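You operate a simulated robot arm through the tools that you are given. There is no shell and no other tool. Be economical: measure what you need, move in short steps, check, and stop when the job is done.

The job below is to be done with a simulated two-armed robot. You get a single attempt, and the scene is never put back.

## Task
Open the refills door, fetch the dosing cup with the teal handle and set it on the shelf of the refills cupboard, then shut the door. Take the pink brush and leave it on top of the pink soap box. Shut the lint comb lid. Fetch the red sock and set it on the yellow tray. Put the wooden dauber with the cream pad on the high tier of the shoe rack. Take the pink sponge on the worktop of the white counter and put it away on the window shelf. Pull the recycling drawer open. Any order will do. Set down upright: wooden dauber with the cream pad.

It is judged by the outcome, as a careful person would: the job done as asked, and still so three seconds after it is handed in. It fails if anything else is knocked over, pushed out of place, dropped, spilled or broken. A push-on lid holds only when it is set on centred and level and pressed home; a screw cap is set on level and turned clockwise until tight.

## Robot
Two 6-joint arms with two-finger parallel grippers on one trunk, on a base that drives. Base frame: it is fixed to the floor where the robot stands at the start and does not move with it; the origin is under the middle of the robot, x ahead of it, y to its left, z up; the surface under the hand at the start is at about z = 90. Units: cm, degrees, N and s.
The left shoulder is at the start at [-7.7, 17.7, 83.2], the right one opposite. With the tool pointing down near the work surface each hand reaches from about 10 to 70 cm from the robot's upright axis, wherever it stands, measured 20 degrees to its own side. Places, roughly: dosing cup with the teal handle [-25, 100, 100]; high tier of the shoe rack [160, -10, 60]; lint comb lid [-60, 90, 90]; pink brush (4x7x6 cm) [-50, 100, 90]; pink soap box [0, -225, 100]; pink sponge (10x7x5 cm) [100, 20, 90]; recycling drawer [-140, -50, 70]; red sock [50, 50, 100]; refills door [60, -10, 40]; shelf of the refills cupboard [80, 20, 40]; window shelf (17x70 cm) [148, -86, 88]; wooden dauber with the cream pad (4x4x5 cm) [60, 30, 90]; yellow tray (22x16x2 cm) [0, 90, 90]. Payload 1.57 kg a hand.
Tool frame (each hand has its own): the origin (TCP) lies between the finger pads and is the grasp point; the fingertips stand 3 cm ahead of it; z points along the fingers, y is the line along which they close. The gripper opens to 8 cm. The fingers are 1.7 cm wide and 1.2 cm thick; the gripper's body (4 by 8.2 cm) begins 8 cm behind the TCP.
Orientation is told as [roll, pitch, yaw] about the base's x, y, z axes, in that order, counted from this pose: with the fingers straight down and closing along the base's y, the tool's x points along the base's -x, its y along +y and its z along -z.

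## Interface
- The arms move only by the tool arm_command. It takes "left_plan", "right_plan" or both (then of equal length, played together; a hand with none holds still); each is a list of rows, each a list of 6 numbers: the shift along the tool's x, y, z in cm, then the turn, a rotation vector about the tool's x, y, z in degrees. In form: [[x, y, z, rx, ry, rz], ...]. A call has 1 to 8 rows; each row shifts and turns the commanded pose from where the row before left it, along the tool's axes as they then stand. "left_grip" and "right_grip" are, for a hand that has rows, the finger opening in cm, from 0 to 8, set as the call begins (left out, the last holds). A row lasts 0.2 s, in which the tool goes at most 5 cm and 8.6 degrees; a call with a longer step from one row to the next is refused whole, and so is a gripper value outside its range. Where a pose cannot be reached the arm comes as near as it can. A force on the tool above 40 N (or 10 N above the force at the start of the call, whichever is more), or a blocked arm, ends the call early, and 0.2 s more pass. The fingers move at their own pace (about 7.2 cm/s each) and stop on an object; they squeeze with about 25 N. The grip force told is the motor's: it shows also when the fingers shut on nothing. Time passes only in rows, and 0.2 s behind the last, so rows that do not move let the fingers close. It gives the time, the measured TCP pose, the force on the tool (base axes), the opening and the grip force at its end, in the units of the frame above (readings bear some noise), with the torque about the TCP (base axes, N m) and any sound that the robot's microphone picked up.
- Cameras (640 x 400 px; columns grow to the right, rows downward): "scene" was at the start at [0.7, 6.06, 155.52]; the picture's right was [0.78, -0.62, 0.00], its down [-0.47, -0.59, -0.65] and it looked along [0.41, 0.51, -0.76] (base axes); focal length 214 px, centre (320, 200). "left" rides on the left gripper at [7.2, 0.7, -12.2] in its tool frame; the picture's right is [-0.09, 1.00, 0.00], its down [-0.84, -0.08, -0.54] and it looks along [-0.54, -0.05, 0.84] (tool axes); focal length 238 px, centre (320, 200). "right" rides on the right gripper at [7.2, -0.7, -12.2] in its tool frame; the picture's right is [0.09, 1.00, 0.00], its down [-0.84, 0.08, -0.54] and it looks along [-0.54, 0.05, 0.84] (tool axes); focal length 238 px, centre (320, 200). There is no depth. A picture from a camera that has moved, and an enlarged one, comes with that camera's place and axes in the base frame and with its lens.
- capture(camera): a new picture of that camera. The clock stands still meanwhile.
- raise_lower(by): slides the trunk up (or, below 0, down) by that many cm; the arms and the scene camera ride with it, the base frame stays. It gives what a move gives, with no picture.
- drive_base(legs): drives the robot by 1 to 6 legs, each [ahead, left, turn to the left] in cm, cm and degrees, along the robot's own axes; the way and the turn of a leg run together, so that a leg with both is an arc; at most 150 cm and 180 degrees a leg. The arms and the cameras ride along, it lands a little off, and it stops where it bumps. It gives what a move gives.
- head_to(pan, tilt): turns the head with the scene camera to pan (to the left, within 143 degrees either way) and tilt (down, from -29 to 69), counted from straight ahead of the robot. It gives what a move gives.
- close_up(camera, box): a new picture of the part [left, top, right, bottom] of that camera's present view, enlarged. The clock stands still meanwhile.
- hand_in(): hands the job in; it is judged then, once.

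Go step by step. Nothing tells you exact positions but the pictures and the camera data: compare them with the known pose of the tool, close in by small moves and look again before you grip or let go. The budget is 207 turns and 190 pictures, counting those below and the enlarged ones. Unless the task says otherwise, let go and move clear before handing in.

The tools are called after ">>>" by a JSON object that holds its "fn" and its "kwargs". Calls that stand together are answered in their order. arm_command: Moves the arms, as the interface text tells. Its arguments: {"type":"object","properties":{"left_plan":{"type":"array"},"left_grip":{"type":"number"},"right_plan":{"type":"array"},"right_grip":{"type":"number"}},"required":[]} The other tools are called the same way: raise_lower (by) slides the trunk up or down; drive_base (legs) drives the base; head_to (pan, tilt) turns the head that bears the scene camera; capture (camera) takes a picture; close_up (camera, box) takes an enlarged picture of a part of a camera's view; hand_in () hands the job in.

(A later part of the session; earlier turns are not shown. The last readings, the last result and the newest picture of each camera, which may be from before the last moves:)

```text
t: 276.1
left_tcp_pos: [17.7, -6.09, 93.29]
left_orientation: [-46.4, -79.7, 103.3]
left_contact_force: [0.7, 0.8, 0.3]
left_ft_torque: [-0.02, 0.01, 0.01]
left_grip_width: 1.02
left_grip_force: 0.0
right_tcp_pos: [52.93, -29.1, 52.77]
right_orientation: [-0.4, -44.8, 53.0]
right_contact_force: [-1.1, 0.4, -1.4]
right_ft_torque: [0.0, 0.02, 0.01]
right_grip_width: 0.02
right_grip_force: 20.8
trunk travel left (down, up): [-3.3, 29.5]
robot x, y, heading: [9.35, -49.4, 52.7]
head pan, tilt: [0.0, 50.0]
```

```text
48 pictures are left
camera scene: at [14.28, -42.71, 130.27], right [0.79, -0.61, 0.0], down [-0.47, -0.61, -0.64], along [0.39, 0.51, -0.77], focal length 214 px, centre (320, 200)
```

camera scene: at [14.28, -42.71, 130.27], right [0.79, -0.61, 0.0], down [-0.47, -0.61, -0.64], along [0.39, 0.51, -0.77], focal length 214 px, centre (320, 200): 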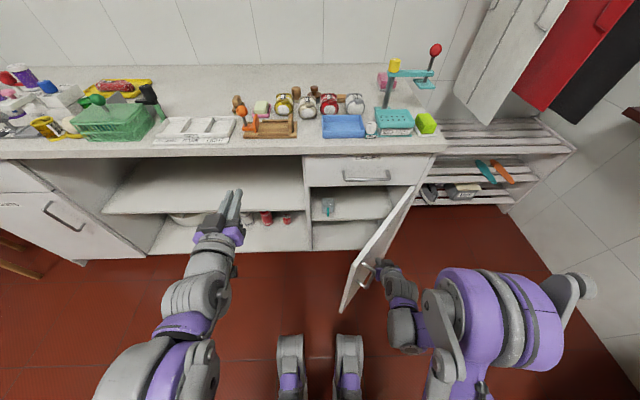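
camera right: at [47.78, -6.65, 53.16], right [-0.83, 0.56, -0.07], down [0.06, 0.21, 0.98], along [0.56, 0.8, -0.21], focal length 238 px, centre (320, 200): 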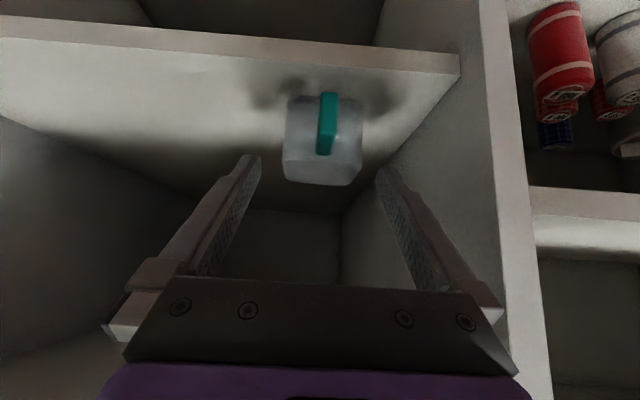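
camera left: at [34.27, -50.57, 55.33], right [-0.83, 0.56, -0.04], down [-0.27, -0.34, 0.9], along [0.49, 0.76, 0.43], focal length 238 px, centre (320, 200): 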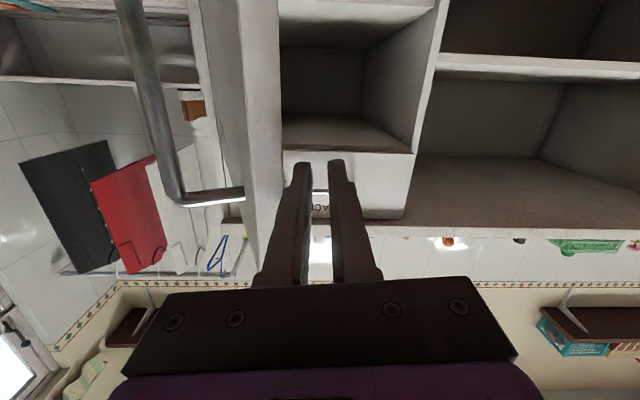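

The door is swinging shut (about 55° left). I continue along the arc.

>>> {"fn": "drive_base", "kwargs": {"legs": [[4, 5, 0], [5, 4, 0], [5, 2, 0]]}}

>>> {"fn": "capture", "kwargs": {"camera": "scene"}}

```text
t: 278.4
left_tcp_pos: [17.34, 11.71, 93.14]
left_orientation: [-46.2, -79.6, 103.2]
left_contact_force: [-0.6, 0.2, -0.4]
left_ft_torque: [0.01, 0.03, 0.0]
left_grip_width: 1.0
left_grip_force: 0.3
right_tcp_pos: [52.66, -11.47, 52.66]
right_orientation: [-0.3, -44.7, 53.0]
right_contact_force: [-0.2, 0.7, 0.4]
right_ft_torque: [-0.02, 0.0, 0.01]
right_grip_width: 0.0
right_grip_force: 21.0
trunk travel left (down, up): [-3.3, 29.5]
robot x, y, heading: [9.04, -31.75, 52.6]
head pan, tilt: [0.0, 50.0]
```

```text
47 pictures are left
camera scene: at [14.04, -24.96, 130.27], right [0.79, -0.61, 0.0], down [-0.47, -0.61, -0.64], along [0.39, 0.51, -0.77], focal length 214 px, centre (320, 200)
```

scene: 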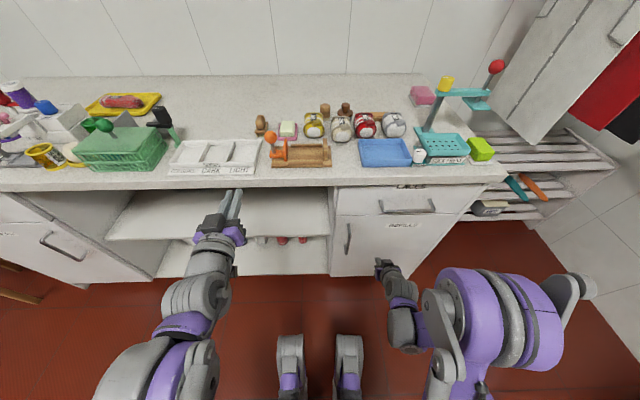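

The door looks closed; I zoom to check the gaps.

>>> {"fn": "close_up", "kwargs": {"camera": "scene", "box": [310, 170, 510, 300]}}

```text
3.08 times, centred on (410, 235) of scene
camera zoom: at [14.04, -24.96, 130.27], right [0.79, -0.61, 0.0], down [-0.47, -0.61, -0.64], along [0.39, 0.51, -0.77], focal length 660 px, centre (43, 92)
```

zoom: 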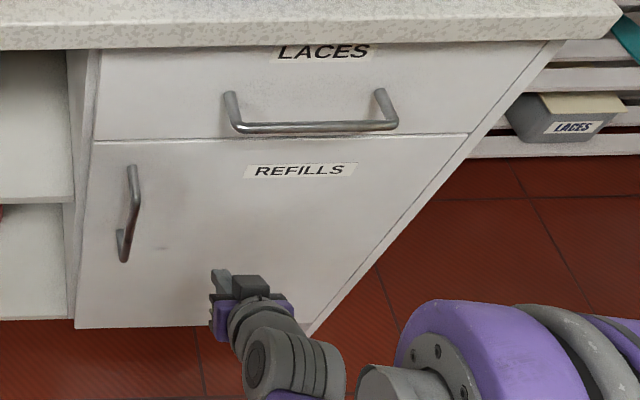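

It appears flush. I press it lightly with the closed fingers to be sure it's home, then back away.

>>> {"fn": "arm_command", "kwargs": {"right_plan": [[-1.5, 0, 1.5, 0, 0, 0], [-1.5, 0, 1.5, 0, 0, 0], [-1, 0, 1, 0, 0, 0], [-0.7, 0, 0.7, 0, 0, 0], [-0.7, 0, 0.7, 0, 0, 0]]}}

>>> {"fn": "drive_base", "kwargs": {"legs": [[-14, 0, 0]]}}

>>> {"fn": "raise_lower", "kwargs": {"by": 29}}

>>> {"fn": "capture", "kwargs": {"camera": "scene"}}

```text
t: 279.6
left_tcp_pos: [17.36, 11.57, 93.3]
left_orientation: [-46.3, -79.6, 103.3]
left_contact_force: [-0.6, 0.4, -0.8]
left_ft_torque: [0.03, 0.02, -0.04]
left_grip_width: 1.0
left_grip_force: 0.0
right_tcp_pos: [57.37, -5.25, 52.74]
right_orientation: [-0.4, -44.8, 52.9]
right_contact_force: [0.0, -0.5, 0.0]
right_ft_torque: [-0.01, 0.03, 0.0]
right_grip_width: 0.01
right_grip_force: 21.5
trunk travel left (down, up): [-3.3, 29.5]
robot x, y, heading: [9.29, -31.29, 52.7]
head pan, tilt: [0.0, 50.0]
```

```text
t: 280.9
left_tcp_pos: [9.05, 0.77, 93.33]
left_orientation: [-46.5, -79.6, 103.4]
left_contact_force: [-0.7, -0.6, -0.8]
left_ft_torque: [0.04, 0.01, 0.02]
left_grip_width: 1.01
left_grip_force: 0.0
right_tcp_pos: [48.93, -16.02, 52.59]
right_orientation: [-0.4, -44.9, 53.2]
right_contact_force: [-0.8, -0.8, -0.2]
right_ft_torque: [-0.03, 0.03, 0.0]
right_grip_width: 0.0
right_grip_force: 20.7
trunk travel left (down, up): [-3.3, 29.5]
robot x, y, heading: [0.57, -42.75, 52.6]
head pan, tilt: [0.0, 50.0]
```

```text
t: 283.8
left_tcp_pos: [10.13, 2.09, 125.21]
left_orientation: [-64.5, -81.4, 121.3]
left_contact_force: [0.2, -0.2, 0.5]
left_ft_torque: [0.02, 0.02, -0.02]
left_grip_width: 0.99
left_grip_force: 0.1
right_tcp_pos: [49.46, -15.37, 82.4]
right_orientation: [-0.4, -45.4, 53.1]
right_contact_force: [0.5, -0.2, 0.5]
right_ft_torque: [0.0, 0.04, 0.01]
right_grip_width: 0.0
right_grip_force: 21.6
trunk travel left (down, up): [-32.3, 0.5]
robot x, y, heading: [1.09, -42.03, 52.6]
head pan, tilt: [0.0, 50.0]
```

```text
45 pictures are left
camera scene: at [2.82, -39.69, 160.53], right [0.8, -0.61, 0.0], down [-0.46, -0.61, -0.64], along [0.39, 0.51, -0.77], focal length 214 px, centre (320, 200)
```

scene: 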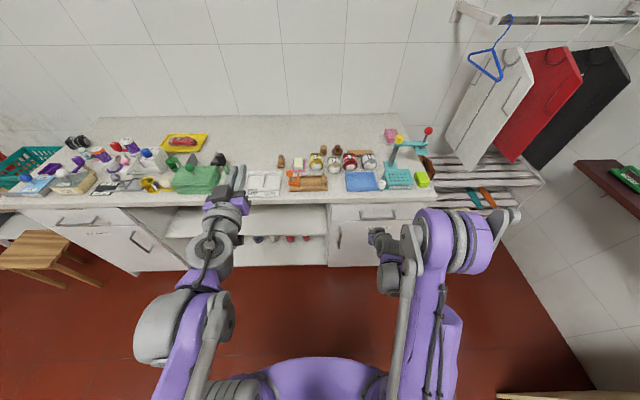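

The refills door is shut. Next I turn both hands back to point straight down for picking the dauber and the sponge.

>>> {"fn": "arm_command", "kwargs": {"left_plan": [[0, 0, 0, 0, 8.3, 0], [0, 0, 0, 0, 8.3, 0], [0, 0, 0, 0, 8.3, 0], [0, 0, 0, 0, 8.3, 0], [0, 0, 0, 0, 8.3, 0], [0, 0, 0, 0, 8.3, 0], [0, 0, 0, 0, 8.3, 0]], "right_plan": [[-3, 0, -3, 0, 0, 0], [-3, 0, -3, 0, 0, 0], [-3, 0, -3, 0, 0, 0], [-3, 0, -3, 0, 0, 0], [-3, 0, -3, 0, 0, 0], [-3, 0, -3, 0, 0, 0], [-3, 0, -3, 0, 0, 0]]}}

>>> {"fn": "arm_command", "kwargs": {"left_plan": [[0, 0, 0, 0, 8.0, 0], [0, 0, 0, 0, 8.0, 0], [0, 0, 0, 0, 7, 0], [0, 0, 0, 0, 0, 0], [0, 0, 0, 0, 0, 0], [0, 0, 0, 0, 0, 0]], "right_plan": [[0, 0, 0, 0, 7.5, 0], [0, 0, 0, 0, 7.5, 0], [0, 0, 0, 0, 7.5, 0], [0, 0, 0, 0, 7.5, 0], [0, 0, 0, 0, 7.5, 0], [0, 0, 0, 0, 7.5, 0]], "left_grip": 8, "right_grip": 8}}

>>> {"fn": "capture", "kwargs": {"camera": "right"}}

```text
t: 285.4
left_tcp_pos: [9.19, 2.78, 125.22]
left_orientation: [-9.3, -36.1, 65.3]
left_contact_force: [0.1, -0.1, 0.3]
left_ft_torque: [0.03, -0.03, 0.04]
left_grip_width: 1.02
left_grip_force: 0.1
left hand out of reach, approached as far as the arm can: row 1, 2
right_tcp_pos: [49.51, -15.27, 112.06]
right_orientation: [-0.4, -45.4, 53.0]
right_contact_force: [0.0, -0.7, -0.9]
right_ft_torque: [0.01, -0.03, 0.0]
right_grip_width: 0.0
right_grip_force: 21.3
trunk travel left (down, up): [-32.3, 0.5]
robot x, y, heading: [0.64, -42.38, 52.9]
head pan, tilt: [0.0, 50.0]
```

```text
t: 286.8
left_tcp_pos: [9.4, 2.75, 125.16]
left_orientation: [-7.7, -13.4, 61.5]
left_contact_force: [0.4, -0.2, -0.4]
left_ft_torque: [-0.02, -0.03, 0.03]
left_grip_width: 7.99
left_grip_force: 0.2
right_tcp_pos: [49.34, -15.43, 112.07]
right_orientation: [-0.3, -0.3, 52.8]
right_contact_force: [0.6, 0.4, -0.3]
right_ft_torque: [-0.02, 0.02, 0.03]
right_grip_width: 7.97
right_grip_force: 0.1
trunk travel left (down, up): [-32.3, 0.5]
robot x, y, heading: [1.21, -42.47, 52.6]
head pan, tilt: [0.0, 50.0]
```

```text
44 pictures are left
camera right: at [45.36, -21.51, 124.37], right [-0.85, 0.53, -0.01], down [0.44, 0.71, 0.54], along [0.29, 0.46, -0.84], focal length 238 px, centre (320, 200)
```

right: 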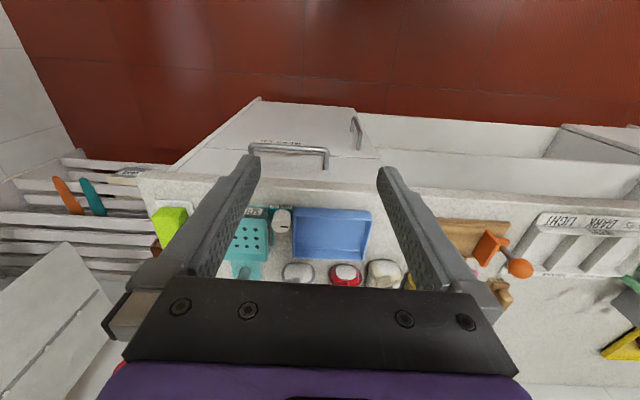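

Right hand is vertical; the left needs a small correction. I straighten it, raise the right hand, and drive to a stance between the dauber and the sponge.

>>> {"fn": "arm_command", "kwargs": {"left_plan": [[0, 0, 0, -2.23, 4.67, 2.67], [0, 0, 0, -2.23, 4.67, 2.67], [0, 0, 0, -2.23, 4.67, 2.67]], "right_plan": [[0, 0, -3, 0, 0, 0], [0, 0, -3, 0, 0, 0], [0, 0, -2, 0, 0, 0]]}}

>>> {"fn": "drive_base", "kwargs": {"legs": [[38, -20, 0]]}}

>>> {"fn": "head_to", "kwargs": {"pan": 0, "tilt": 55}}

>>> {"fn": "capture", "kwargs": {"camera": "scene"}}

>>> {"fn": "capture", "kwargs": {"camera": "left"}}

>>> {"fn": "capture", "kwargs": {"camera": "right"}}

```text
t: 287.6
left_tcp_pos: [9.19, 2.77, 125.23]
left_orientation: [0.2, 0.1, 52.6]
left_contact_force: [0.5, 0.1, -0.3]
left_ft_torque: [0.01, -0.01, 0.04]
left_grip_width: 8.0
left_grip_force: 0.0
right_tcp_pos: [49.18, -15.36, 120.09]
right_orientation: [-0.3, -0.4, 52.8]
right_contact_force: [-0.4, -0.2, -1.2]
right_ft_torque: [-0.03, -0.01, -0.01]
right_grip_width: 7.98
right_grip_force: 0.1
trunk travel left (down, up): [-32.3, 0.5]
robot x, y, heading: [0.75, -42.46, 52.8]
head pan, tilt: [0.0, 50.0]
```

```text
t: 290.2
left_tcp_pos: [48.07, 21.34, 125.25]
left_orientation: [0.2, 0.0, 53.1]
left_contact_force: [-0.3, -0.5, 0.4]
left_ft_torque: [-0.02, 0.01, -0.01]
left_grip_width: 7.96
left_grip_force: 0.0
right_tcp_pos: [88.08, 3.52, 120.07]
right_orientation: [-0.3, -0.5, 53.4]
right_contact_force: [0.5, 1.1, 0.0]
right_ft_torque: [0.01, 0.04, 0.0]
right_grip_width: 8.01
right_grip_force: 0.1
trunk travel left (down, up): [-32.3, 0.5]
robot x, y, heading: [40.18, -23.64, 53.3]
head pan, tilt: [0.0, 50.0]
```

```text
t: 290.9
left_tcp_pos: [47.97, 21.36, 125.24]
left_orientation: [0.1, 0.0, 53.1]
left_contact_force: [0.4, 0.7, 0.4]
left_ft_torque: [-0.02, 0.02, -0.04]
left_grip_width: 7.98
left_grip_force: 0.0
right_tcp_pos: [88.1, 3.6, 119.99]
right_orientation: [-0.2, -0.4, 53.3]
right_contact_force: [0.7, 0.3, 0.5]
right_ft_torque: [-0.03, 0.0, 0.0]
right_grip_width: 8.01
right_grip_force: 0.0
trunk travel left (down, up): [-32.3, 0.5]
robot x, y, heading: [40.02, -23.97, 53.2]
head pan, tilt: [0.0, 55.0]
```

```text
43 pictures are left
camera scene: at [41.79, -21.51, 159.89], right [0.8, -0.6, 0.0], down [-0.49, -0.66, -0.57], along [0.34, 0.46, -0.82], focal length 214 px, centre (320, 200)
```

scene: 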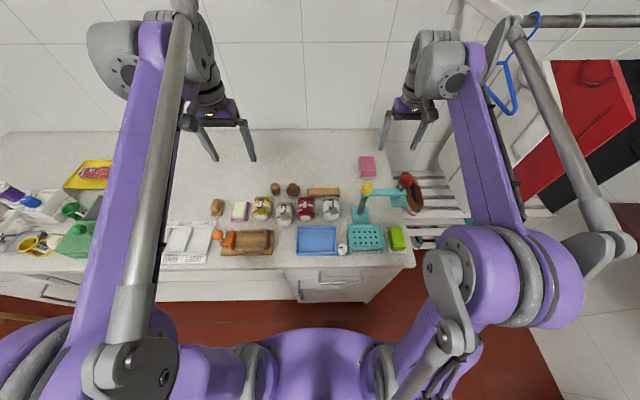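

```text
42 pictures are left
camera left: at [43.35, 15.84, 137.25], right [-0.74, 0.67, 0.0], down [0.57, 0.62, 0.54], along [0.36, 0.4, -0.84], focal length 238 px, centre (320, 200)
```

left: 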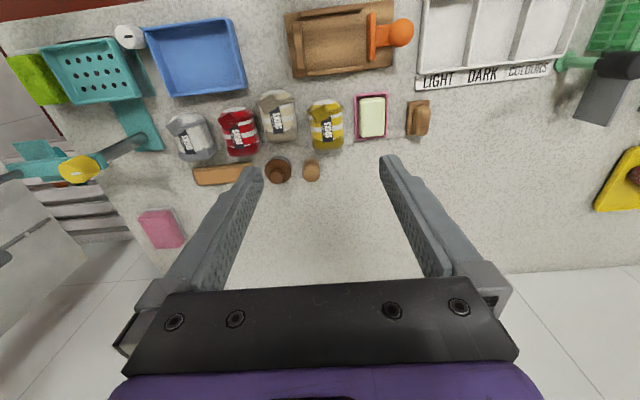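

```text
41 pictures are left
camera right: at [84.21, -2.68, 132.3], right [-0.85, 0.52, -0.01], down [0.43, 0.72, 0.55], along [0.29, 0.46, -0.84], focal length 238 px, centre (320, 200)
```

right: 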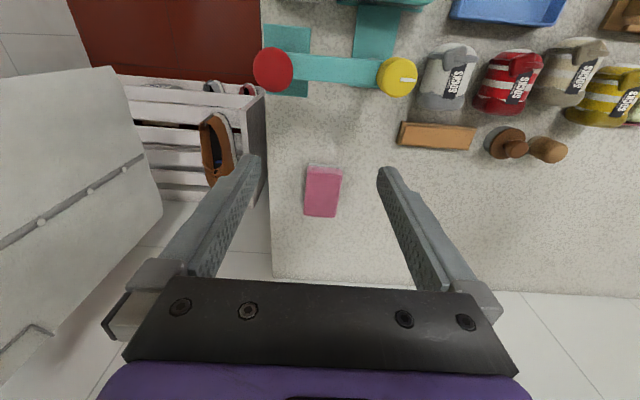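

I see the sponge near [96.6,18.1] and the light dauber near [58.4,30.2], with the dark one close beside it. I drive 5 cm ahead and zoom to confirm the pads.

>>> {"fn": "drive_base", "kwargs": {"legs": [[5, 0, 0]]}}

>>> {"fn": "close_up", "kwargs": {"camera": "left", "box": [240, 90, 400, 190]}}

```text
t: 291.8
left_tcp_pos: [50.76, 24.76, 125.25]
left_orientation: [0.1, -0.1, 53.1]
left_contact_force: [0.5, -0.3, 0.4]
left_ft_torque: [0.0, 0.0, -0.02]
left_grip_width: 7.99
left_grip_force: 0.0
right_tcp_pos: [90.84, 7.09, 120.04]
right_orientation: [-0.4, -0.4, 53.3]
right_contact_force: [0.6, 0.0, -0.1]
right_ft_torque: [0.03, 0.0, 0.01]
right_grip_width: 7.97
right_grip_force: 0.1
trunk travel left (down, up): [-32.3, 0.5]
robot x, y, heading: [42.72, -19.84, 53.3]
head pan, tilt: [0.0, 55.0]
```

```text
4.00 times, centred on (320, 140) of left
camera zoom: at [45.99, 19.39, 137.24], right [-0.74, 0.67, 0.0], down [0.57, 0.62, 0.54], along [0.36, 0.4, -0.84], focal length 953 px, centre (320, 440)
```

zoom: 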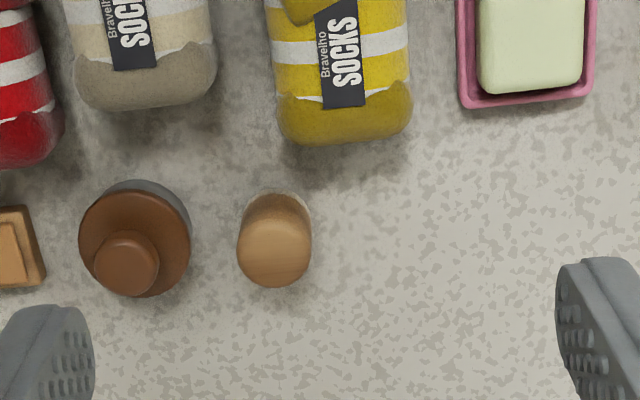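

The light one has the cream pad. I turn the left hand 90° above it (so the fingers clear the dark dauber) while the right hand goes over the sponge.

>>> {"fn": "arm_command", "kwargs": {"left_plan": [[-3, -1, 2, 0, 0, 0], [-3, -1, 2, 0, 0, 0], [-3, -0.9, 2, 0, 0, 0], [0, 0, 0, 0, 0, 8.2], [0, 0, 0, 0, 0, 8.2], [0, 0, 0, 0, 0, 8.2], [0, 0, 0, 0, 0, 8.2], [0, 0, 0, 0, 0, 8.2]], "right_plan": [[-3, 0.5, 1, 0, 0, 0], [-3, 0.5, 1, 0, 0, 0], [-3, 0.5, 1, 0, 0, 0], [-3.3, 0.5, 1, 0, 0, 0], [0, 0, 1, 0, 0, 0], [0, 0, 1, 0, 0, 0], [0, 0, 1, 0, 0, 0], [0, 0, 1, 0, 0, 0]]}}

>>> {"fn": "arm_command", "kwargs": {"left_plan": [[0, 0, 0, 0, 0, 8.2], [0, 0, 0, 0, 0, 8.2], [0, 0, 0, 0, 0, 8.2], [0, 0, 0, 0, 0, 8.2], [0, 0, 0, 0, 0, 8.2], [0, 0, 0, 0, 0, 8.0]]}}

>>> {"fn": "capture", "kwargs": {"camera": "right"}}

>>> {"fn": "capture", "kwargs": {"camera": "left"}}

```text
t: 293.6
left_tcp_pos: [58.61, 30.54, 119.3]
left_orientation: [0.1, 0.0, 11.9]
left_contact_force: [0.1, 0.4, 0.1]
left_ft_torque: [0.04, -0.01, -0.03]
left_grip_width: 8.0
left_grip_force: 0.1
right_tcp_pos: [96.8, 18.39, 112.02]
right_orientation: [-0.4, -0.3, 53.4]
right_contact_force: [-0.5, 0.0, 0.3]
right_ft_torque: [-0.01, -0.02, -0.01]
right_grip_width: 8.01
right_grip_force: 0.0
trunk travel left (down, up): [-32.3, 0.5]
robot x, y, heading: [42.84, -19.87, 53.2]
head pan, tilt: [0.0, 55.0]
```

```text
t: 295.0
left_tcp_pos: [58.62, 30.57, 119.2]
left_orientation: [-0.1, 0.1, -37.1]
left_contact_force: [-0.8, 0.5, 0.0]
left_ft_torque: [0.02, 0.02, 0.0]
left_grip_width: 8.0
left_grip_force: 0.0
right_tcp_pos: [96.84, 18.37, 112.11]
right_orientation: [-0.3, -0.5, 53.3]
right_contact_force: [0.9, -0.2, 0.4]
right_ft_torque: [0.0, 0.03, 0.0]
right_grip_width: 8.02
right_grip_force: 0.0
trunk travel left (down, up): [-32.3, 0.5]
robot x, y, heading: [43.02, -20.13, 53.2]
head pan, tilt: [0.0, 55.0]
```

```text
39 pictures are left
camera right: at [92.9, 12.2, 124.32], right [-0.85, 0.52, -0.01], down [0.43, 0.72, 0.55], along [0.29, 0.46, -0.84], focal length 238 px, centre (320, 200)
```

right: 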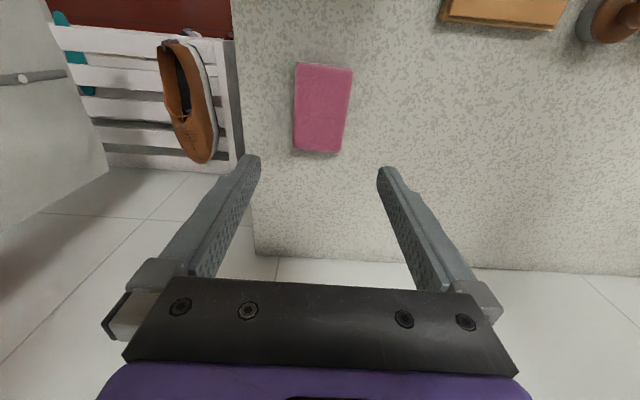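

```text
38 pictures are left
camera left: at [53.45, 35.31, 131.23], right [0.67, 0.74, 0.0], down [0.62, -0.57, 0.54], along [0.4, -0.36, -0.84], focal length 238 px, centre (320, 200)
```

left: 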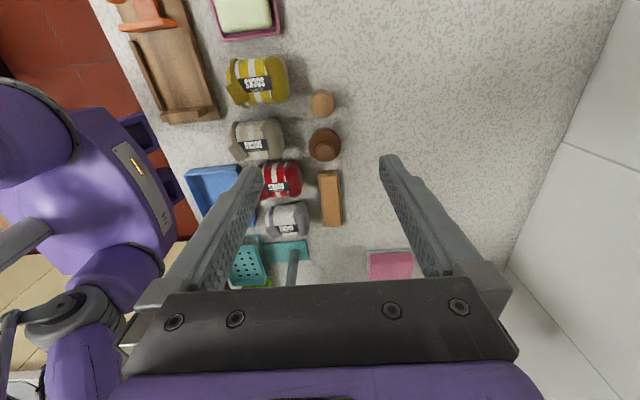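

Both hands are well placed. I lower both together, the left fingers narrowed to 5.5 cm.

>>> {"fn": "arm_command", "kwargs": {"left_plan": [[0, 0.2, 4, 0, 0, 0], [0, 0, 4, 0, 0, 0], [0, 0, 4, 0, 0, 0], [0, 0, 4, 0, 0, 0], [0, 0, 4, 0, 0, 0]], "right_plan": [[0.8, 0.2, 2.6, 0, 0, 0], [0, 0, 2.6, 0, 0, 0], [0, 0, 2.6, 0, 0, 0], [0, 0, 2.6, 0, 0, 0], [0, 0, 1.6, 0, 0, 0]], "left_grip": 5.5}}

>>> {"fn": "capture", "kwargs": {"camera": "right"}}

>>> {"fn": "capture", "kwargs": {"camera": "left"}}

```text
t: 296.2
left_tcp_pos: [58.6, 30.87, 99.18]
left_orientation: [0.1, 0.1, -36.9]
left_contact_force: [-0.5, -0.2, 0.0]
left_ft_torque: [-0.04, 0.02, 0.0]
left_grip_width: 5.48
left_grip_force: 0.0
right_tcp_pos: [96.37, 17.99, 100.13]
right_orientation: [-0.3, -0.3, 53.3]
right_contact_force: [-0.5, 0.3, -0.2]
right_ft_torque: [-0.01, -0.03, 0.04]
right_grip_width: 8.0
right_grip_force: 0.1
trunk travel left (down, up): [-32.3, 0.5]
robot x, y, heading: [42.82, -19.84, 53.5]
head pan, tilt: [0.0, 55.0]
```

```text
37 pictures are left
camera right: at [92.39, 11.7, 112.41], right [-0.85, 0.52, -0.01], down [0.43, 0.72, 0.55], along [0.29, 0.46, -0.84], focal length 238 px, centre (320, 200)
```

right: 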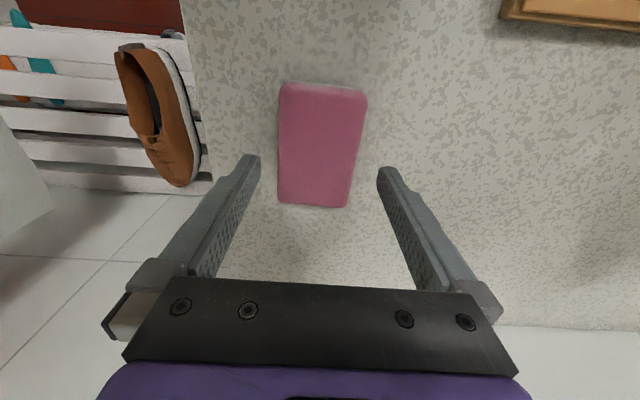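

```text
36 pictures are left
camera left: at [53.41, 35.64, 111.14], right [0.67, 0.74, 0.0], down [0.62, -0.57, 0.54], along [0.4, -0.36, -0.84], focal length 238 px, centre (320, 200)
```

left: 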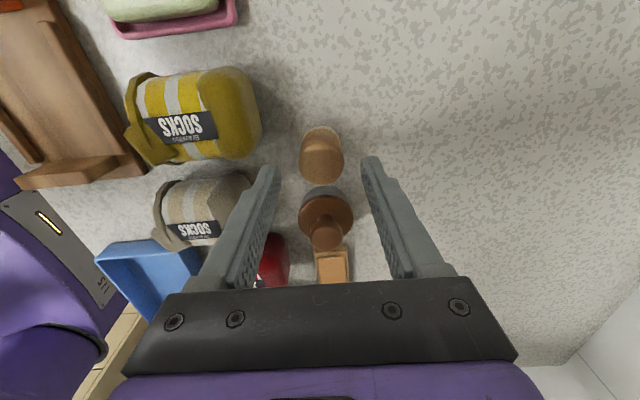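

Both are aligned; I make tiny corrections, lower the rest, and close both grippers.

>>> {"fn": "arm_command", "kwargs": {"left_plan": [[0, 0.25, 2, 0, 0, 0], [0, 0, 2, 0, 0, 0], [0, 0, 1.8, 0, 0, 0]], "right_plan": [[0, -0.25, 2.4, 0, 0, 0], [0, 0, 2.4, 0, 0, 0], [0, 0, 2.1, 0, 0, 0]]}}

>>> {"fn": "arm_command", "kwargs": {"left_plan": [[0, 0, 0, 0, 0, 0], [0, 0, 0, 0, 0, 0], [0, 0, 0, 0, 0, 0], [0, 0, 0, 0, 0, 0]], "right_plan": [[0, 0, 0, 0, 0, 0], [0, 0, 0, 0, 0, 0], [0, 0, 0, 0, 0, 0], [0, 0, 0, 0, 0, 0]], "left_grip": 0, "right_grip": 0}}

>>> {"fn": "capture", "kwargs": {"camera": "left"}}

```text
t: 297.0
left_tcp_pos: [58.79, 31.0, 93.38]
left_orientation: [0.1, 0.2, -36.9]
left_contact_force: [-0.1, -0.1, -0.6]
left_ft_torque: [0.0, 0.02, 0.0]
left_grip_width: 5.52
left_grip_force: 0.0
right_tcp_pos: [96.77, 17.82, 93.2]
right_orientation: [-0.3, -0.4, 53.2]
right_contact_force: [-0.7, -0.5, -0.4]
right_ft_torque: [-0.01, -0.02, 0.0]
right_grip_width: 8.02
right_grip_force: 0.1
trunk travel left (down, up): [-32.3, 0.5]
robot x, y, heading: [42.91, -20.09, 53.2]
head pan, tilt: [0.0, 55.0]
```

```text
t: 298.0
left_tcp_pos: [58.69, 31.02, 93.38]
left_orientation: [0.0, 0.1, -36.9]
left_contact_force: [-0.5, -0.3, 0.6]
left_ft_torque: [-0.02, -0.03, -0.01]
left_grip_width: 3.43
left_grip_force: 25.5
right_tcp_pos: [96.63, 17.83, 93.22]
right_orientation: [-0.4, -0.4, 53.3]
right_contact_force: [-0.6, 0.8, 0.1]
right_ft_torque: [0.0, 0.04, -0.01]
right_grip_width: 6.51
right_grip_force: 25.2
trunk travel left (down, up): [-32.3, 0.5]
robot x, y, heading: [42.78, -19.95, 53.5]
head pan, tilt: [0.0, 55.0]
```

```text
35 pictures are left
camera left: at [53.57, 35.73, 105.5], right [0.67, 0.74, 0.0], down [0.62, -0.57, 0.54], along [0.4, -0.36, -0.84], focal length 238 px, centre (320, 200)
```

left: 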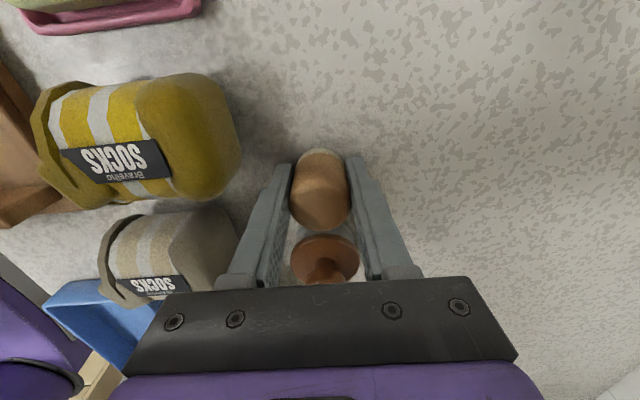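

Both are gripped (3.4 and 6.5 cm). I lift both 20 cm.

>>> {"fn": "arm_command", "kwargs": {"left_plan": [[0, 0, -2, 0, 0, 0], [0, 0, -4, 0, 0, 0], [0, 0, -4.5, 0, 0, 0], [0, 0, -4.5, 0, 0, 0], [0, 0, -4.5, 0, 0, 0]], "right_plan": [[0, 0, -2, 0, 0, 0], [0, 0, -4, 0, 0, 0], [0, 0, -4.5, 0, 0, 0], [0, 0, -4.5, 0, 0, 0], [0, 0, -4.5, 0, 0, 0]]}}

>>> {"fn": "arm_command", "kwargs": {"left_plan": [[0, -3, 0, 0, 0, 0], [0, -3, 0, 0, 0, 0], [0, -3, 0, 0, 0, 0]], "right_plan": [[4, 0, -0.5, 0, 0, 0], [4, 0, -0.5, 0, 0, 0], [4, 0, -0.5, 0, 0, 0]]}}

>>> {"fn": "drive_base", "kwargs": {"legs": [[-40, 0, -1]]}}

>>> {"fn": "head_to", "kwargs": {"pan": -40, "tilt": 40}}

>>> {"fn": "capture", "kwargs": {"camera": "scene"}}

```text
t: 299.2
left_tcp_pos: [58.49, 30.93, 113.12]
left_orientation: [-0.1, 0.1, -36.9]
left_contact_force: [0.6, -0.6, 0.0]
left_ft_torque: [0.02, 0.04, 0.02]
left_grip_width: 3.46
left_grip_force: 25.1
right_tcp_pos: [96.42, 17.75, 112.58]
right_orientation: [-0.3, -0.4, 53.3]
right_contact_force: [0.5, 0.1, -0.3]
right_ft_torque: [0.01, -0.03, 0.02]
right_grip_width: 6.5
right_grip_force: 24.4
trunk travel left (down, up): [-32.3, 0.5]
robot x, y, heading: [43.22, -20.26, 53.2]
head pan, tilt: [0.0, 55.0]
```

```text
t: 300.0
left_tcp_pos: [53.07, 23.65, 113.09]
left_orientation: [0.1, 0.1, -36.9]
left_contact_force: [0.1, 0.3, 0.0]
left_ft_torque: [0.03, -0.05, -0.01]
left_grip_width: 3.45
left_grip_force: 24.7
right_tcp_pos: [89.09, 7.83, 114.03]
right_orientation: [-0.3, -0.5, 53.2]
right_contact_force: [-0.2, -0.6, -0.7]
right_ft_torque: [0.03, -0.03, -0.01]
right_grip_width: 6.48
right_grip_force: 24.9
trunk travel left (down, up): [-32.3, 0.5]
robot x, y, heading: [42.68, -20.28, 53.3]
head pan, tilt: [0.0, 55.0]
```

```text
t: 302.6
left_tcp_pos: [29.14, -8.65, 113.06]
left_orientation: [0.0, 0.2, -37.7]
left_contact_force: [-1.4, -0.1, -1.0]
left_ft_torque: [0.07, -0.02, -0.02]
left_grip_width: 3.44
left_grip_force: 25.3
right_tcp_pos: [64.97, -25.08, 114.01]
right_orientation: [-0.3, -0.4, 52.5]
right_contact_force: [0.0, 0.5, -0.8]
right_ft_torque: [0.03, -0.03, 0.02]
right_grip_width: 6.51
right_grip_force: 24.5
trunk travel left (down, up): [-32.3, 0.5]
robot x, y, heading: [18.46, -52.58, 52.4]
head pan, tilt: [0.0, 55.0]
```

```text
t: 303.6
left_tcp_pos: [28.98, -8.9, 113.0]
left_orientation: [0.0, 0.1, -37.7]
left_contact_force: [0.5, 0.0, 0.3]
left_ft_torque: [0.0, -0.01, 0.02]
left_grip_width: 3.43
left_grip_force: 25.1
right_tcp_pos: [64.78, -25.06, 114.0]
right_orientation: [-0.3, -0.5, 52.5]
right_contact_force: [-1.2, -0.3, -0.1]
right_ft_torque: [-0.03, 0.02, -0.02]
right_grip_width: 6.48
right_grip_force: 24.9
trunk travel left (down, up): [-32.3, 0.5]
robot x, y, heading: [18.04, -52.33, 52.4]
head pan, tilt: [-40.0, 40.0]
```

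```text
34 pictures are left
camera scene: at [23.83, -54.19, 161.95], right [0.22, -0.98, 0.0], down [-0.63, -0.14, -0.77], along [0.75, 0.17, -0.64], focal length 214 px, centre (320, 200)
```

scene: 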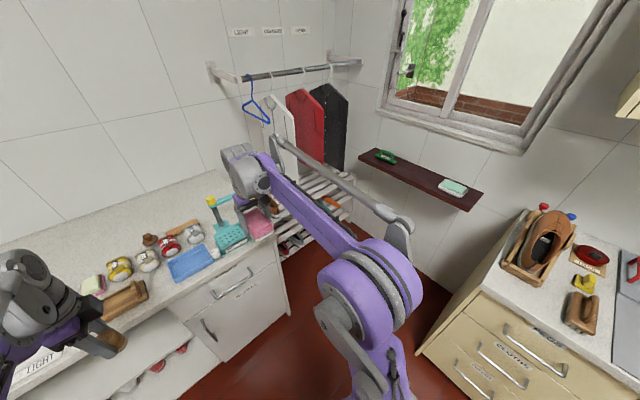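

Both are held. The window shelf (u≈162–178, v≈−16..60) is free in its middle. I turn to face it and approach diagonally.

>>> {"fn": "drive_base", "kwargs": {"legs": [[0, 0, -90], [0, 25, 0], [50, 27, 0]]}}

>>> {"fn": "head_to", "kwargs": {"pan": 0, "tilt": 45}}

>>> {"fn": "capture", "kwargs": {"camera": "scene"}}

>>> {"fn": "capture", "kwargs": {"camera": "right"}}

```text
t: 312.2
left_tcp_pos: [106.72, -50.82, 113.18]
left_orientation: [0.1, 0.5, -127.4]
left_contact_force: [-1.0, 0.5, -0.6]
left_ft_torque: [0.05, -0.03, -0.02]
left_grip_width: 3.39
left_grip_force: 25.1
right_tcp_pos: [90.57, -86.79, 113.89]
right_orientation: [0.1, -0.5, -37.2]
right_contact_force: [0.0, 0.8, 0.7]
right_ft_torque: [0.03, -0.01, 0.0]
right_grip_width: 6.52
right_grip_force: 25.0
trunk travel left (down, up): [-32.3, 0.5]
robot x, y, heading: [63.42, -39.69, -37.6]
head pan, tilt: [-40.0, 40.0]
stopped in leg 3: the robot was blocked; the commanded pose is now the measured one
```

```text
t: 313.3
left_tcp_pos: [106.74, -50.93, 113.06]
left_orientation: [0.0, 0.6, -127.4]
left_contact_force: [0.5, 0.2, -1.1]
left_ft_torque: [0.01, 0.02, -0.04]
left_grip_width: 3.38
left_grip_force: 24.5
right_tcp_pos: [90.58, -86.97, 113.77]
right_orientation: [0.2, -0.4, -37.2]
right_contact_force: [-0.1, -0.4, -0.5]
right_ft_torque: [0.0, 0.01, 0.02]
right_grip_width: 6.51
right_grip_force: 24.5
trunk travel left (down, up): [-32.3, 0.5]
robot x, y, heading: [63.27, -39.67, -37.5]
head pan, tilt: [0.0, 45.0]
```

```text
33 pictures are left
camera scene: at [65.64, -42.98, 161.23], right [-0.61, -0.79, -0.01], down [-0.56, 0.43, -0.71], along [0.57, -0.43, -0.71], focal length 214 px, centre (320, 200)
```

scene: 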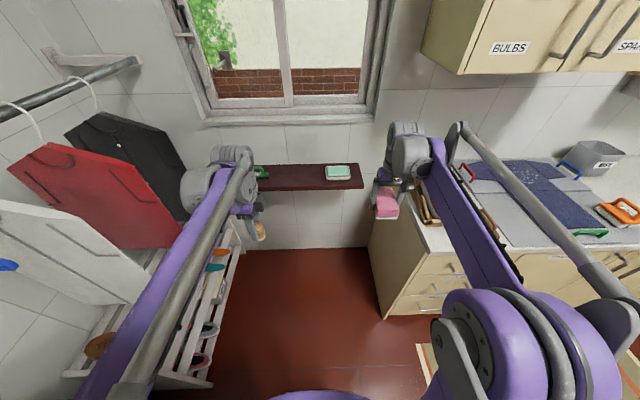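

```text
32 pictures are left
camera right: at [84.26, -83.05, 126.06], right [0.53, 0.85, 0.0], down [0.71, -0.44, 0.55], along [0.47, -0.29, -0.84], focal length 238 px, centre (320, 200)
```

right: 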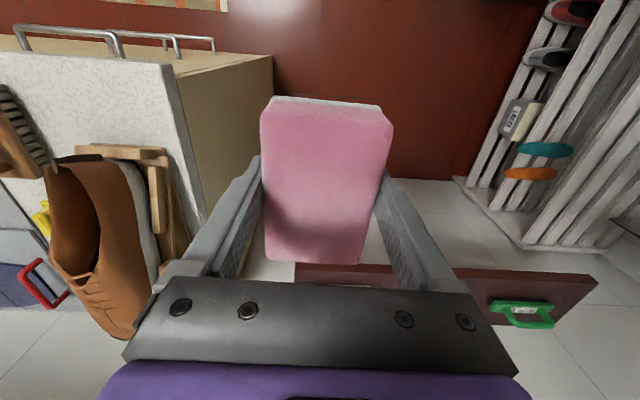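

I was blocked by the white counter's end against the base. I slide clear, go ahead past its corner, and only then ease left, staying away from the hanging clothes.

>>> {"fn": "drive_base", "kwargs": {"legs": [[0, -3, 0], [25, 0, 0], [6, 4, 0], [6, 5, 0]]}}

>>> {"fn": "arm_command", "kwargs": {"right_plan": [[0, 4, 0, 0, 0, 0], [0, 4, 0, 0, 0, 0], [0, 4, 0, 0, 0, 0], [0, 3, 0, 0, 0, 0]]}}

>>> {"fn": "capture", "kwargs": {"camera": "scene"}}

>>> {"fn": "capture", "kwargs": {"camera": "right"}}

```text
t: 317.0
left_tcp_pos: [140.02, -67.9, 112.99]
left_orientation: [0.0, 0.1, -127.6]
left_contact_force: [0.1, 0.3, 0.4]
left_ft_torque: [0.0, 0.0, 0.01]
left_grip_width: 3.35
left_grip_force: 24.6
right_tcp_pos: [123.67, -103.72, 113.84]
right_orientation: [-0.3, -0.3, -37.4]
right_contact_force: [0.0, -0.8, 0.4]
right_ft_torque: [0.06, 0.03, -0.01]
right_grip_width: 6.53
right_grip_force: 24.9
trunk travel left (down, up): [-32.3, 0.5]
robot x, y, heading: [96.44, -56.91, -37.4]
head pan, tilt: [0.0, 45.0]
```

```text
t: 318.0
left_tcp_pos: [139.94, -67.96, 112.88]
left_orientation: [0.0, 0.1, -127.5]
left_contact_force: [0.7, 0.1, -0.3]
left_ft_torque: [-0.01, 0.03, 0.0]
left_grip_width: 3.35
left_grip_force: 25.3
right_tcp_pos: [132.96, -91.82, 113.83]
right_orientation: [-0.4, -0.4, -37.4]
right_contact_force: [-0.8, -0.6, 0.0]
right_ft_torque: [0.0, -0.01, -0.03]
right_grip_width: 6.47
right_grip_force: 25.0
trunk travel left (down, up): [-32.3, 0.5]
robot x, y, heading: [96.48, -57.25, -37.6]
head pan, tilt: [0.0, 45.0]
```

```text
31 pictures are left
camera scene: at [99.27, -59.45, 161.22], right [-0.61, -0.79, 0.0], down [-0.56, 0.43, -0.71], along [0.56, -0.43, -0.71], focal length 214 px, centre (320, 200)
```

scene: 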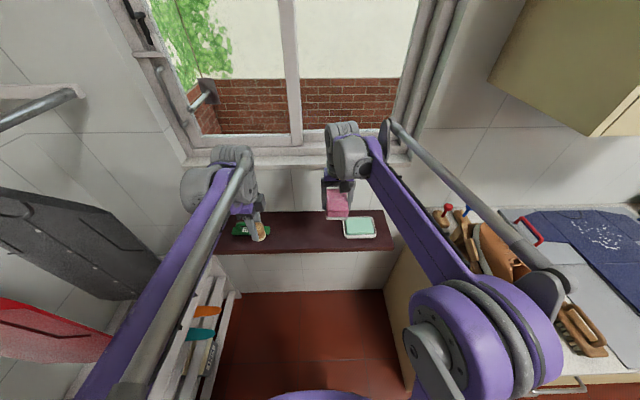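

```text
30 pictures are left
camera right: at [126.67, -87.87, 126.07], right [0.53, 0.85, -0.01], down [0.71, -0.44, 0.55], along [0.46, -0.3, -0.84], focal length 238 px, centre (320, 200)
```

right: 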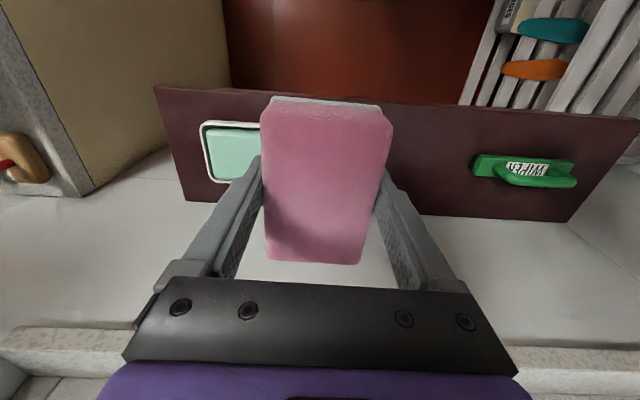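

The free stretch of shelf lies just ahead of the hand. I move 7 cm ahead and 2 cm left, then lower most of the way.

>>> {"fn": "arm_command", "kwargs": {"right_plan": [[-3.5, 1, 0, 0, 0, 0], [-3.5, 1, 0, 0, 0, 0], [0, 0, 4, 0, 0, 0], [0, 0, 4, 0, 0, 0], [0, 0, 4, 0, 0, 0], [0, 0, 4, 0, 0, 0]]}}

>>> {"fn": "capture", "kwargs": {"camera": "right"}}

```text
t: 319.4
left_tcp_pos: [139.98, -67.9, 112.95]
left_orientation: [0.0, 0.0, -127.6]
left_contact_force: [0.0, -0.2, 0.1]
left_ft_torque: [0.05, -0.01, 0.03]
left_grip_width: 3.36
left_grip_force: 24.9
right_tcp_pos: [139.48, -94.57, 97.73]
right_orientation: [-0.4, -0.4, -37.4]
right_contact_force: [-0.1, 0.4, 0.6]
right_ft_torque: [-0.01, 0.0, 0.01]
right_grip_width: 6.5
right_grip_force: 25.4
trunk travel left (down, up): [-32.3, 0.5]
robot x, y, heading: [96.36, -57.13, -37.6]
head pan, tilt: [0.0, 45.0]
```

```text
29 pictures are left
camera right: at [133.31, -90.63, 110.01], right [0.53, 0.85, 0.0], down [0.71, -0.44, 0.55], along [0.46, -0.29, -0.84], focal length 238 px, centre (320, 200)
```

right: 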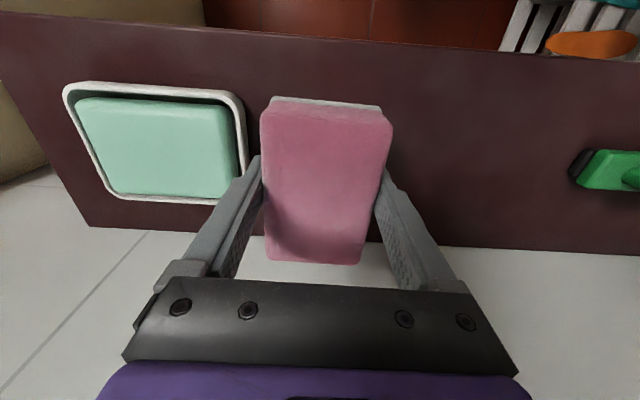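

Well centred on the shelf. I nudge 1 cm left and ahead, and lower to contact.

>>> {"fn": "arm_command", "kwargs": {"right_plan": [[-1.2, 1, 1.5, 0, 0, 0], [0, 0, 2, 0, 0, 0], [0, 0, 1.2, 0, 0, 0], [0, 0, 0.5, 0, 0, 0], [0, 0, 0.4, 0, 0, 0], [0, 0, 0.4, 0, 0, 0], [0, 0, 0.4, 0, 0, 0]]}}

>>> {"fn": "capture", "kwargs": {"camera": "right"}}

```text
t: 321.1
left_tcp_pos: [139.95, -67.77, 113.13]
left_orientation: [0.2, 0.1, -127.7]
left_contact_force: [-0.3, 0.6, 0.0]
left_ft_torque: [0.0, 0.02, 0.0]
left_grip_width: 3.34
left_grip_force: 25.1
right_tcp_pos: [141.14, -94.41, 92.02]
right_orientation: [-0.2, -0.6, -37.4]
right_contact_force: [3.9, -2.8, 29.4]
right_ft_torque: [0.32, -0.26, -0.15]
right_grip_width: 6.49
right_grip_force: 24.7
trunk travel left (down, up): [-32.3, 0.5]
robot x, y, heading: [95.94, -56.94, -37.6]
head pan, tilt: [0.0, 45.0]
stopped in row 7 (right hand): the force on the tool passed its limit at 42 N (the readings are from after the stop); the commanded pose is now the measured one
```

```text
28 pictures are left
camera right: at [134.91, -90.55, 104.24], right [0.53, 0.85, 0.0], down [0.71, -0.44, 0.55], along [0.46, -0.3, -0.83], focal length 238 px, centre (320, 200)
```

right: 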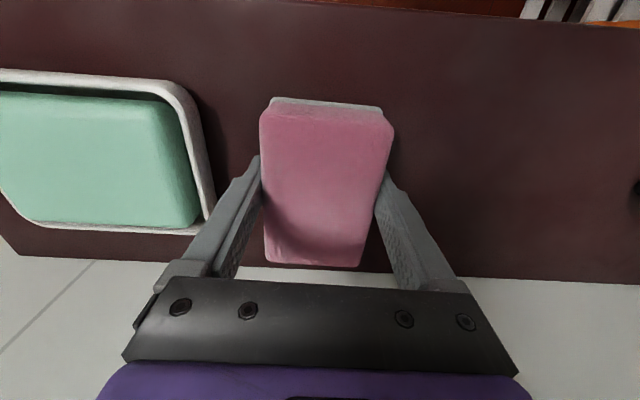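

The sponge sits on the shelf. I release and rise straight up, then draw the hand back.

>>> {"fn": "arm_command", "kwargs": {"right_plan": [[0, 0, -0.2, 0, 0, 0], [0, 0, 0, 0, 0, 0], [0, 0, 0, 0, 0, 0]], "right_grip": 7.8}}

>>> {"fn": "arm_command", "kwargs": {"right_plan": [[0, 0, -2.5, 0, 0, 0], [0, 0, -4.5, 0, 0, 0], [0, 0, -4.5, 0, 0, 0], [0, 0, -4.5, 0, 0, 0], [0, 0, -4, 0, 0, 0], [4.5, 0, 0, 0, 0, 0], [4.5, 0, 0, 0, 0, 0]]}}

>>> {"fn": "capture", "kwargs": {"camera": "right"}}

>>> {"fn": "capture", "kwargs": {"camera": "left"}}

```text
t: 321.9
left_tcp_pos: [139.85, -68.02, 113.01]
left_orientation: [0.1, 0.3, -127.6]
left_contact_force: [0.3, 0.5, -0.4]
left_ft_torque: [-0.02, 0.0, -0.02]
left_grip_width: 3.35
left_grip_force: 25.3
right_tcp_pos: [141.09, -94.75, 92.13]
right_orientation: [-0.2, -0.5, -37.3]
right_contact_force: [-5.4, -9.8, 18.3]
right_ft_torque: [0.37, -0.17, -0.05]
right_grip_width: 6.87
right_grip_force: 0.1
trunk travel left (down, up): [-32.3, 0.5]
robot x, y, heading: [96.41, -57.33, -37.6]
head pan, tilt: [0.0, 45.0]
```

```text
t: 323.4
left_tcp_pos: [139.84, -67.81, 112.94]
left_orientation: [0.0, 0.0, -127.6]
left_contact_force: [0.3, 0.4, -0.2]
left_ft_torque: [0.01, 0.01, 0.03]
left_grip_width: 3.36
left_grip_force: 25.0
right_tcp_pos: [133.86, -88.66, 111.67]
right_orientation: [-0.2, -0.5, -37.4]
right_contact_force: [0.7, 0.1, -0.2]
right_ft_torque: [-0.03, -0.02, 0.03]
right_grip_width: 7.82
right_grip_force: 0.0
trunk travel left (down, up): [-32.3, 0.5]
robot x, y, heading: [96.46, -57.29, -37.3]
head pan, tilt: [0.0, 45.0]
```

```text
27 pictures are left
camera right: at [127.65, -84.75, 124.06], right [0.53, 0.85, 0.0], down [0.71, -0.44, 0.55], along [0.46, -0.29, -0.84], focal length 238 px, centre (320, 200)
```

right: 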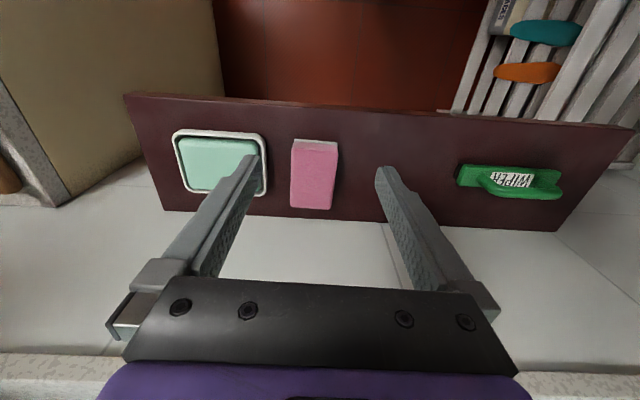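

```text
26 pictures are left
camera left: at [144.93, -62.69, 125.02], right [0.73, -0.68, 0.0], down [-0.57, -0.62, 0.54], along [-0.37, -0.4, -0.84], focal length 238 px, centre (320, 200)
```

left: 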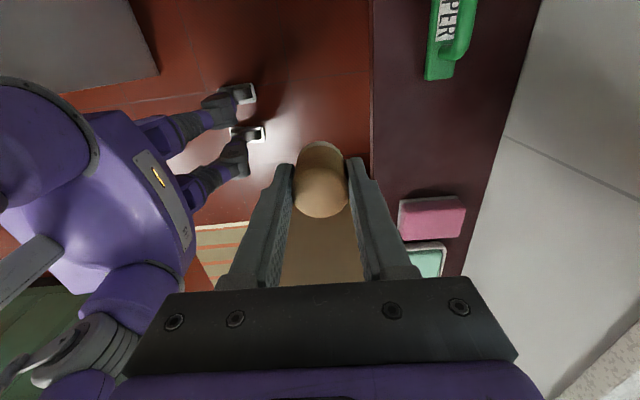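

The sponge is on the window shelf between the two other items. For the dauber I need a clear view of the shoe rack on the left; I turn the head that way.

>>> {"fn": "head_to", "kwargs": {"pan": 55, "tilt": 50}}

>>> {"fn": "capture", "kwargs": {"camera": "scene"}}

```text
t: 324.7
left_tcp_pos: [140.04, -67.86, 112.89]
left_orientation: [0.0, 0.1, -127.6]
left_contact_force: [-0.3, 0.0, -0.8]
left_ft_torque: [0.02, -0.02, 0.01]
left_grip_width: 3.38
left_grip_force: 24.6
right_tcp_pos: [134.1, -88.69, 111.75]
right_orientation: [-0.2, -0.4, -37.4]
right_contact_force: [-0.7, 0.7, -0.8]
right_ft_torque: [0.01, -0.01, 0.01]
right_grip_width: 7.81
right_grip_force: 0.1
trunk travel left (down, up): [-32.3, 0.5]
robot x, y, heading: [96.44, -57.2, -37.5]
head pan, tilt: [55.0, 50.0]
```

```text
25 pictures are left
camera scene: at [100.14, -52.25, 160.53], right [0.3, -0.95, 0.0], down [-0.73, -0.23, -0.64], along [0.61, 0.19, -0.77], focal length 214 px, centre (320, 200)
```

scene: 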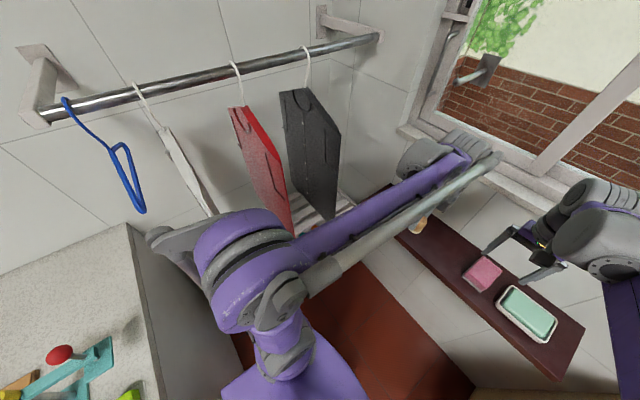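

The clothes hang as panels above the rack at u≈107, 129 and 154, with gaps between. I'll face the rack and set the dauber on the front slat in the gap near u≈119. First I tuck the right hand and turn left 90°.

>>> {"fn": "arm_command", "kwargs": {"right_plan": [[4, -1, 0, 0, 0, 0], [4, -1, 0, 0, 0, 0], [3, -1, 0, 0, 0, 0]]}}

>>> {"fn": "drive_base", "kwargs": {"legs": [[0, -2, 0], [0, 0, 90], [0, -9, 0]]}}

>>> {"fn": "head_to", "kwargs": {"pan": 0, "tilt": 50}}

>>> {"fn": "capture", "kwargs": {"camera": "scene"}}

```text
t: 325.5
left_tcp_pos: [139.89, -67.97, 113.07]
left_orientation: [0.0, 0.1, -127.5]
left_contact_force: [0.6, 0.7, -0.4]
left_ft_torque: [-0.01, 0.01, 0.01]
left_grip_width: 3.34
left_grip_force: 24.8
right_tcp_pos: [123.46, -84.46, 111.74]
right_orientation: [-0.3, -0.5, -37.2]
right_contact_force: [0.0, -0.9, -0.1]
right_ft_torque: [0.02, -0.01, -0.02]
right_grip_width: 7.81
right_grip_force: 0.1
trunk travel left (down, up): [-32.3, 0.5]
robot x, y, heading: [96.25, -57.4, -37.4]
head pan, tilt: [55.0, 50.0]
```

```text
t: 331.3
left_tcp_pos: [111.79, -19.97, 112.95]
left_orientation: [0.0, 0.1, -35.7]
left_contact_force: [-0.4, 0.4, 0.1]
left_ft_torque: [-0.02, 0.01, 0.0]
left_grip_width: 3.37
left_grip_force: 25.4
right_tcp_pos: [128.81, -35.73, 111.73]
right_orientation: [-0.2, -0.4, 54.5]
right_contact_force: [0.5, 0.5, 0.6]
right_ft_torque: [0.0, 0.01, 0.01]
right_grip_width: 7.82
right_grip_force: 0.1
trunk travel left (down, up): [-32.3, 0.5]
robot x, y, heading: [102.26, -64.08, 54.4]
head pan, tilt: [55.0, 50.0]
```

```text
t: 332.6
left_tcp_pos: [111.56, -19.88, 112.97]
left_orientation: [0.0, 0.1, -35.7]
left_contact_force: [0.5, 0.5, -1.1]
left_ft_torque: [-0.01, -0.01, 0.01]
left_grip_width: 3.35
left_grip_force: 25.2
right_tcp_pos: [128.73, -35.73, 111.86]
right_orientation: [-0.2, -0.3, 54.6]
right_contact_force: [0.3, -0.4, 0.2]
right_ft_torque: [-0.04, 0.0, -0.01]
right_grip_width: 7.82
right_grip_force: 0.0
trunk travel left (down, up): [-32.3, 0.5]
robot x, y, heading: [102.4, -64.27, 54.3]
head pan, tilt: [0.0, 50.0]
```

```text
24 pictures are left
camera scene: at [104.34, -61.31, 160.53], right [0.81, -0.58, 0.0], down [-0.45, -0.62, -0.64], along [0.37, 0.52, -0.77], focal length 214 px, centre (320, 200)
```

scene: 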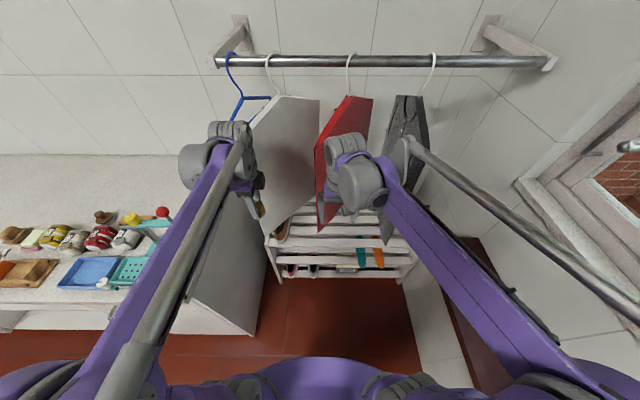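

I zoom on the rack to see its top tier's slats.

>>> {"fn": "close_up", "kwargs": {"camera": "scene", "box": [230, 170, 440, 300]}}

```text
3.05 times, centred on (335, 235) of scene
camera zoom: at [104.34, -61.31, 160.53], right [0.81, -0.58, 0.0], down [-0.45, -0.62, -0.64], along [0.37, 0.52, -0.77], focal length 654 px, centre (274, 93)
```

zoom: 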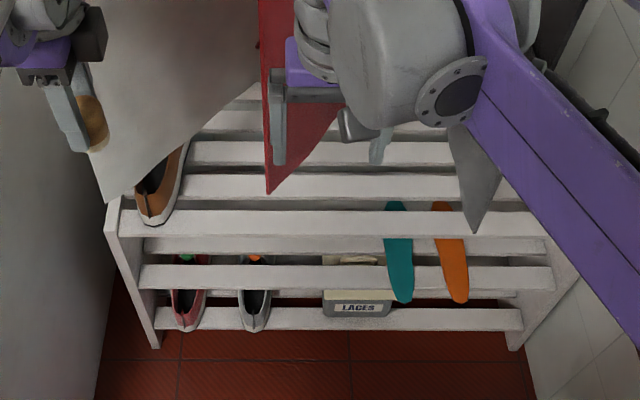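

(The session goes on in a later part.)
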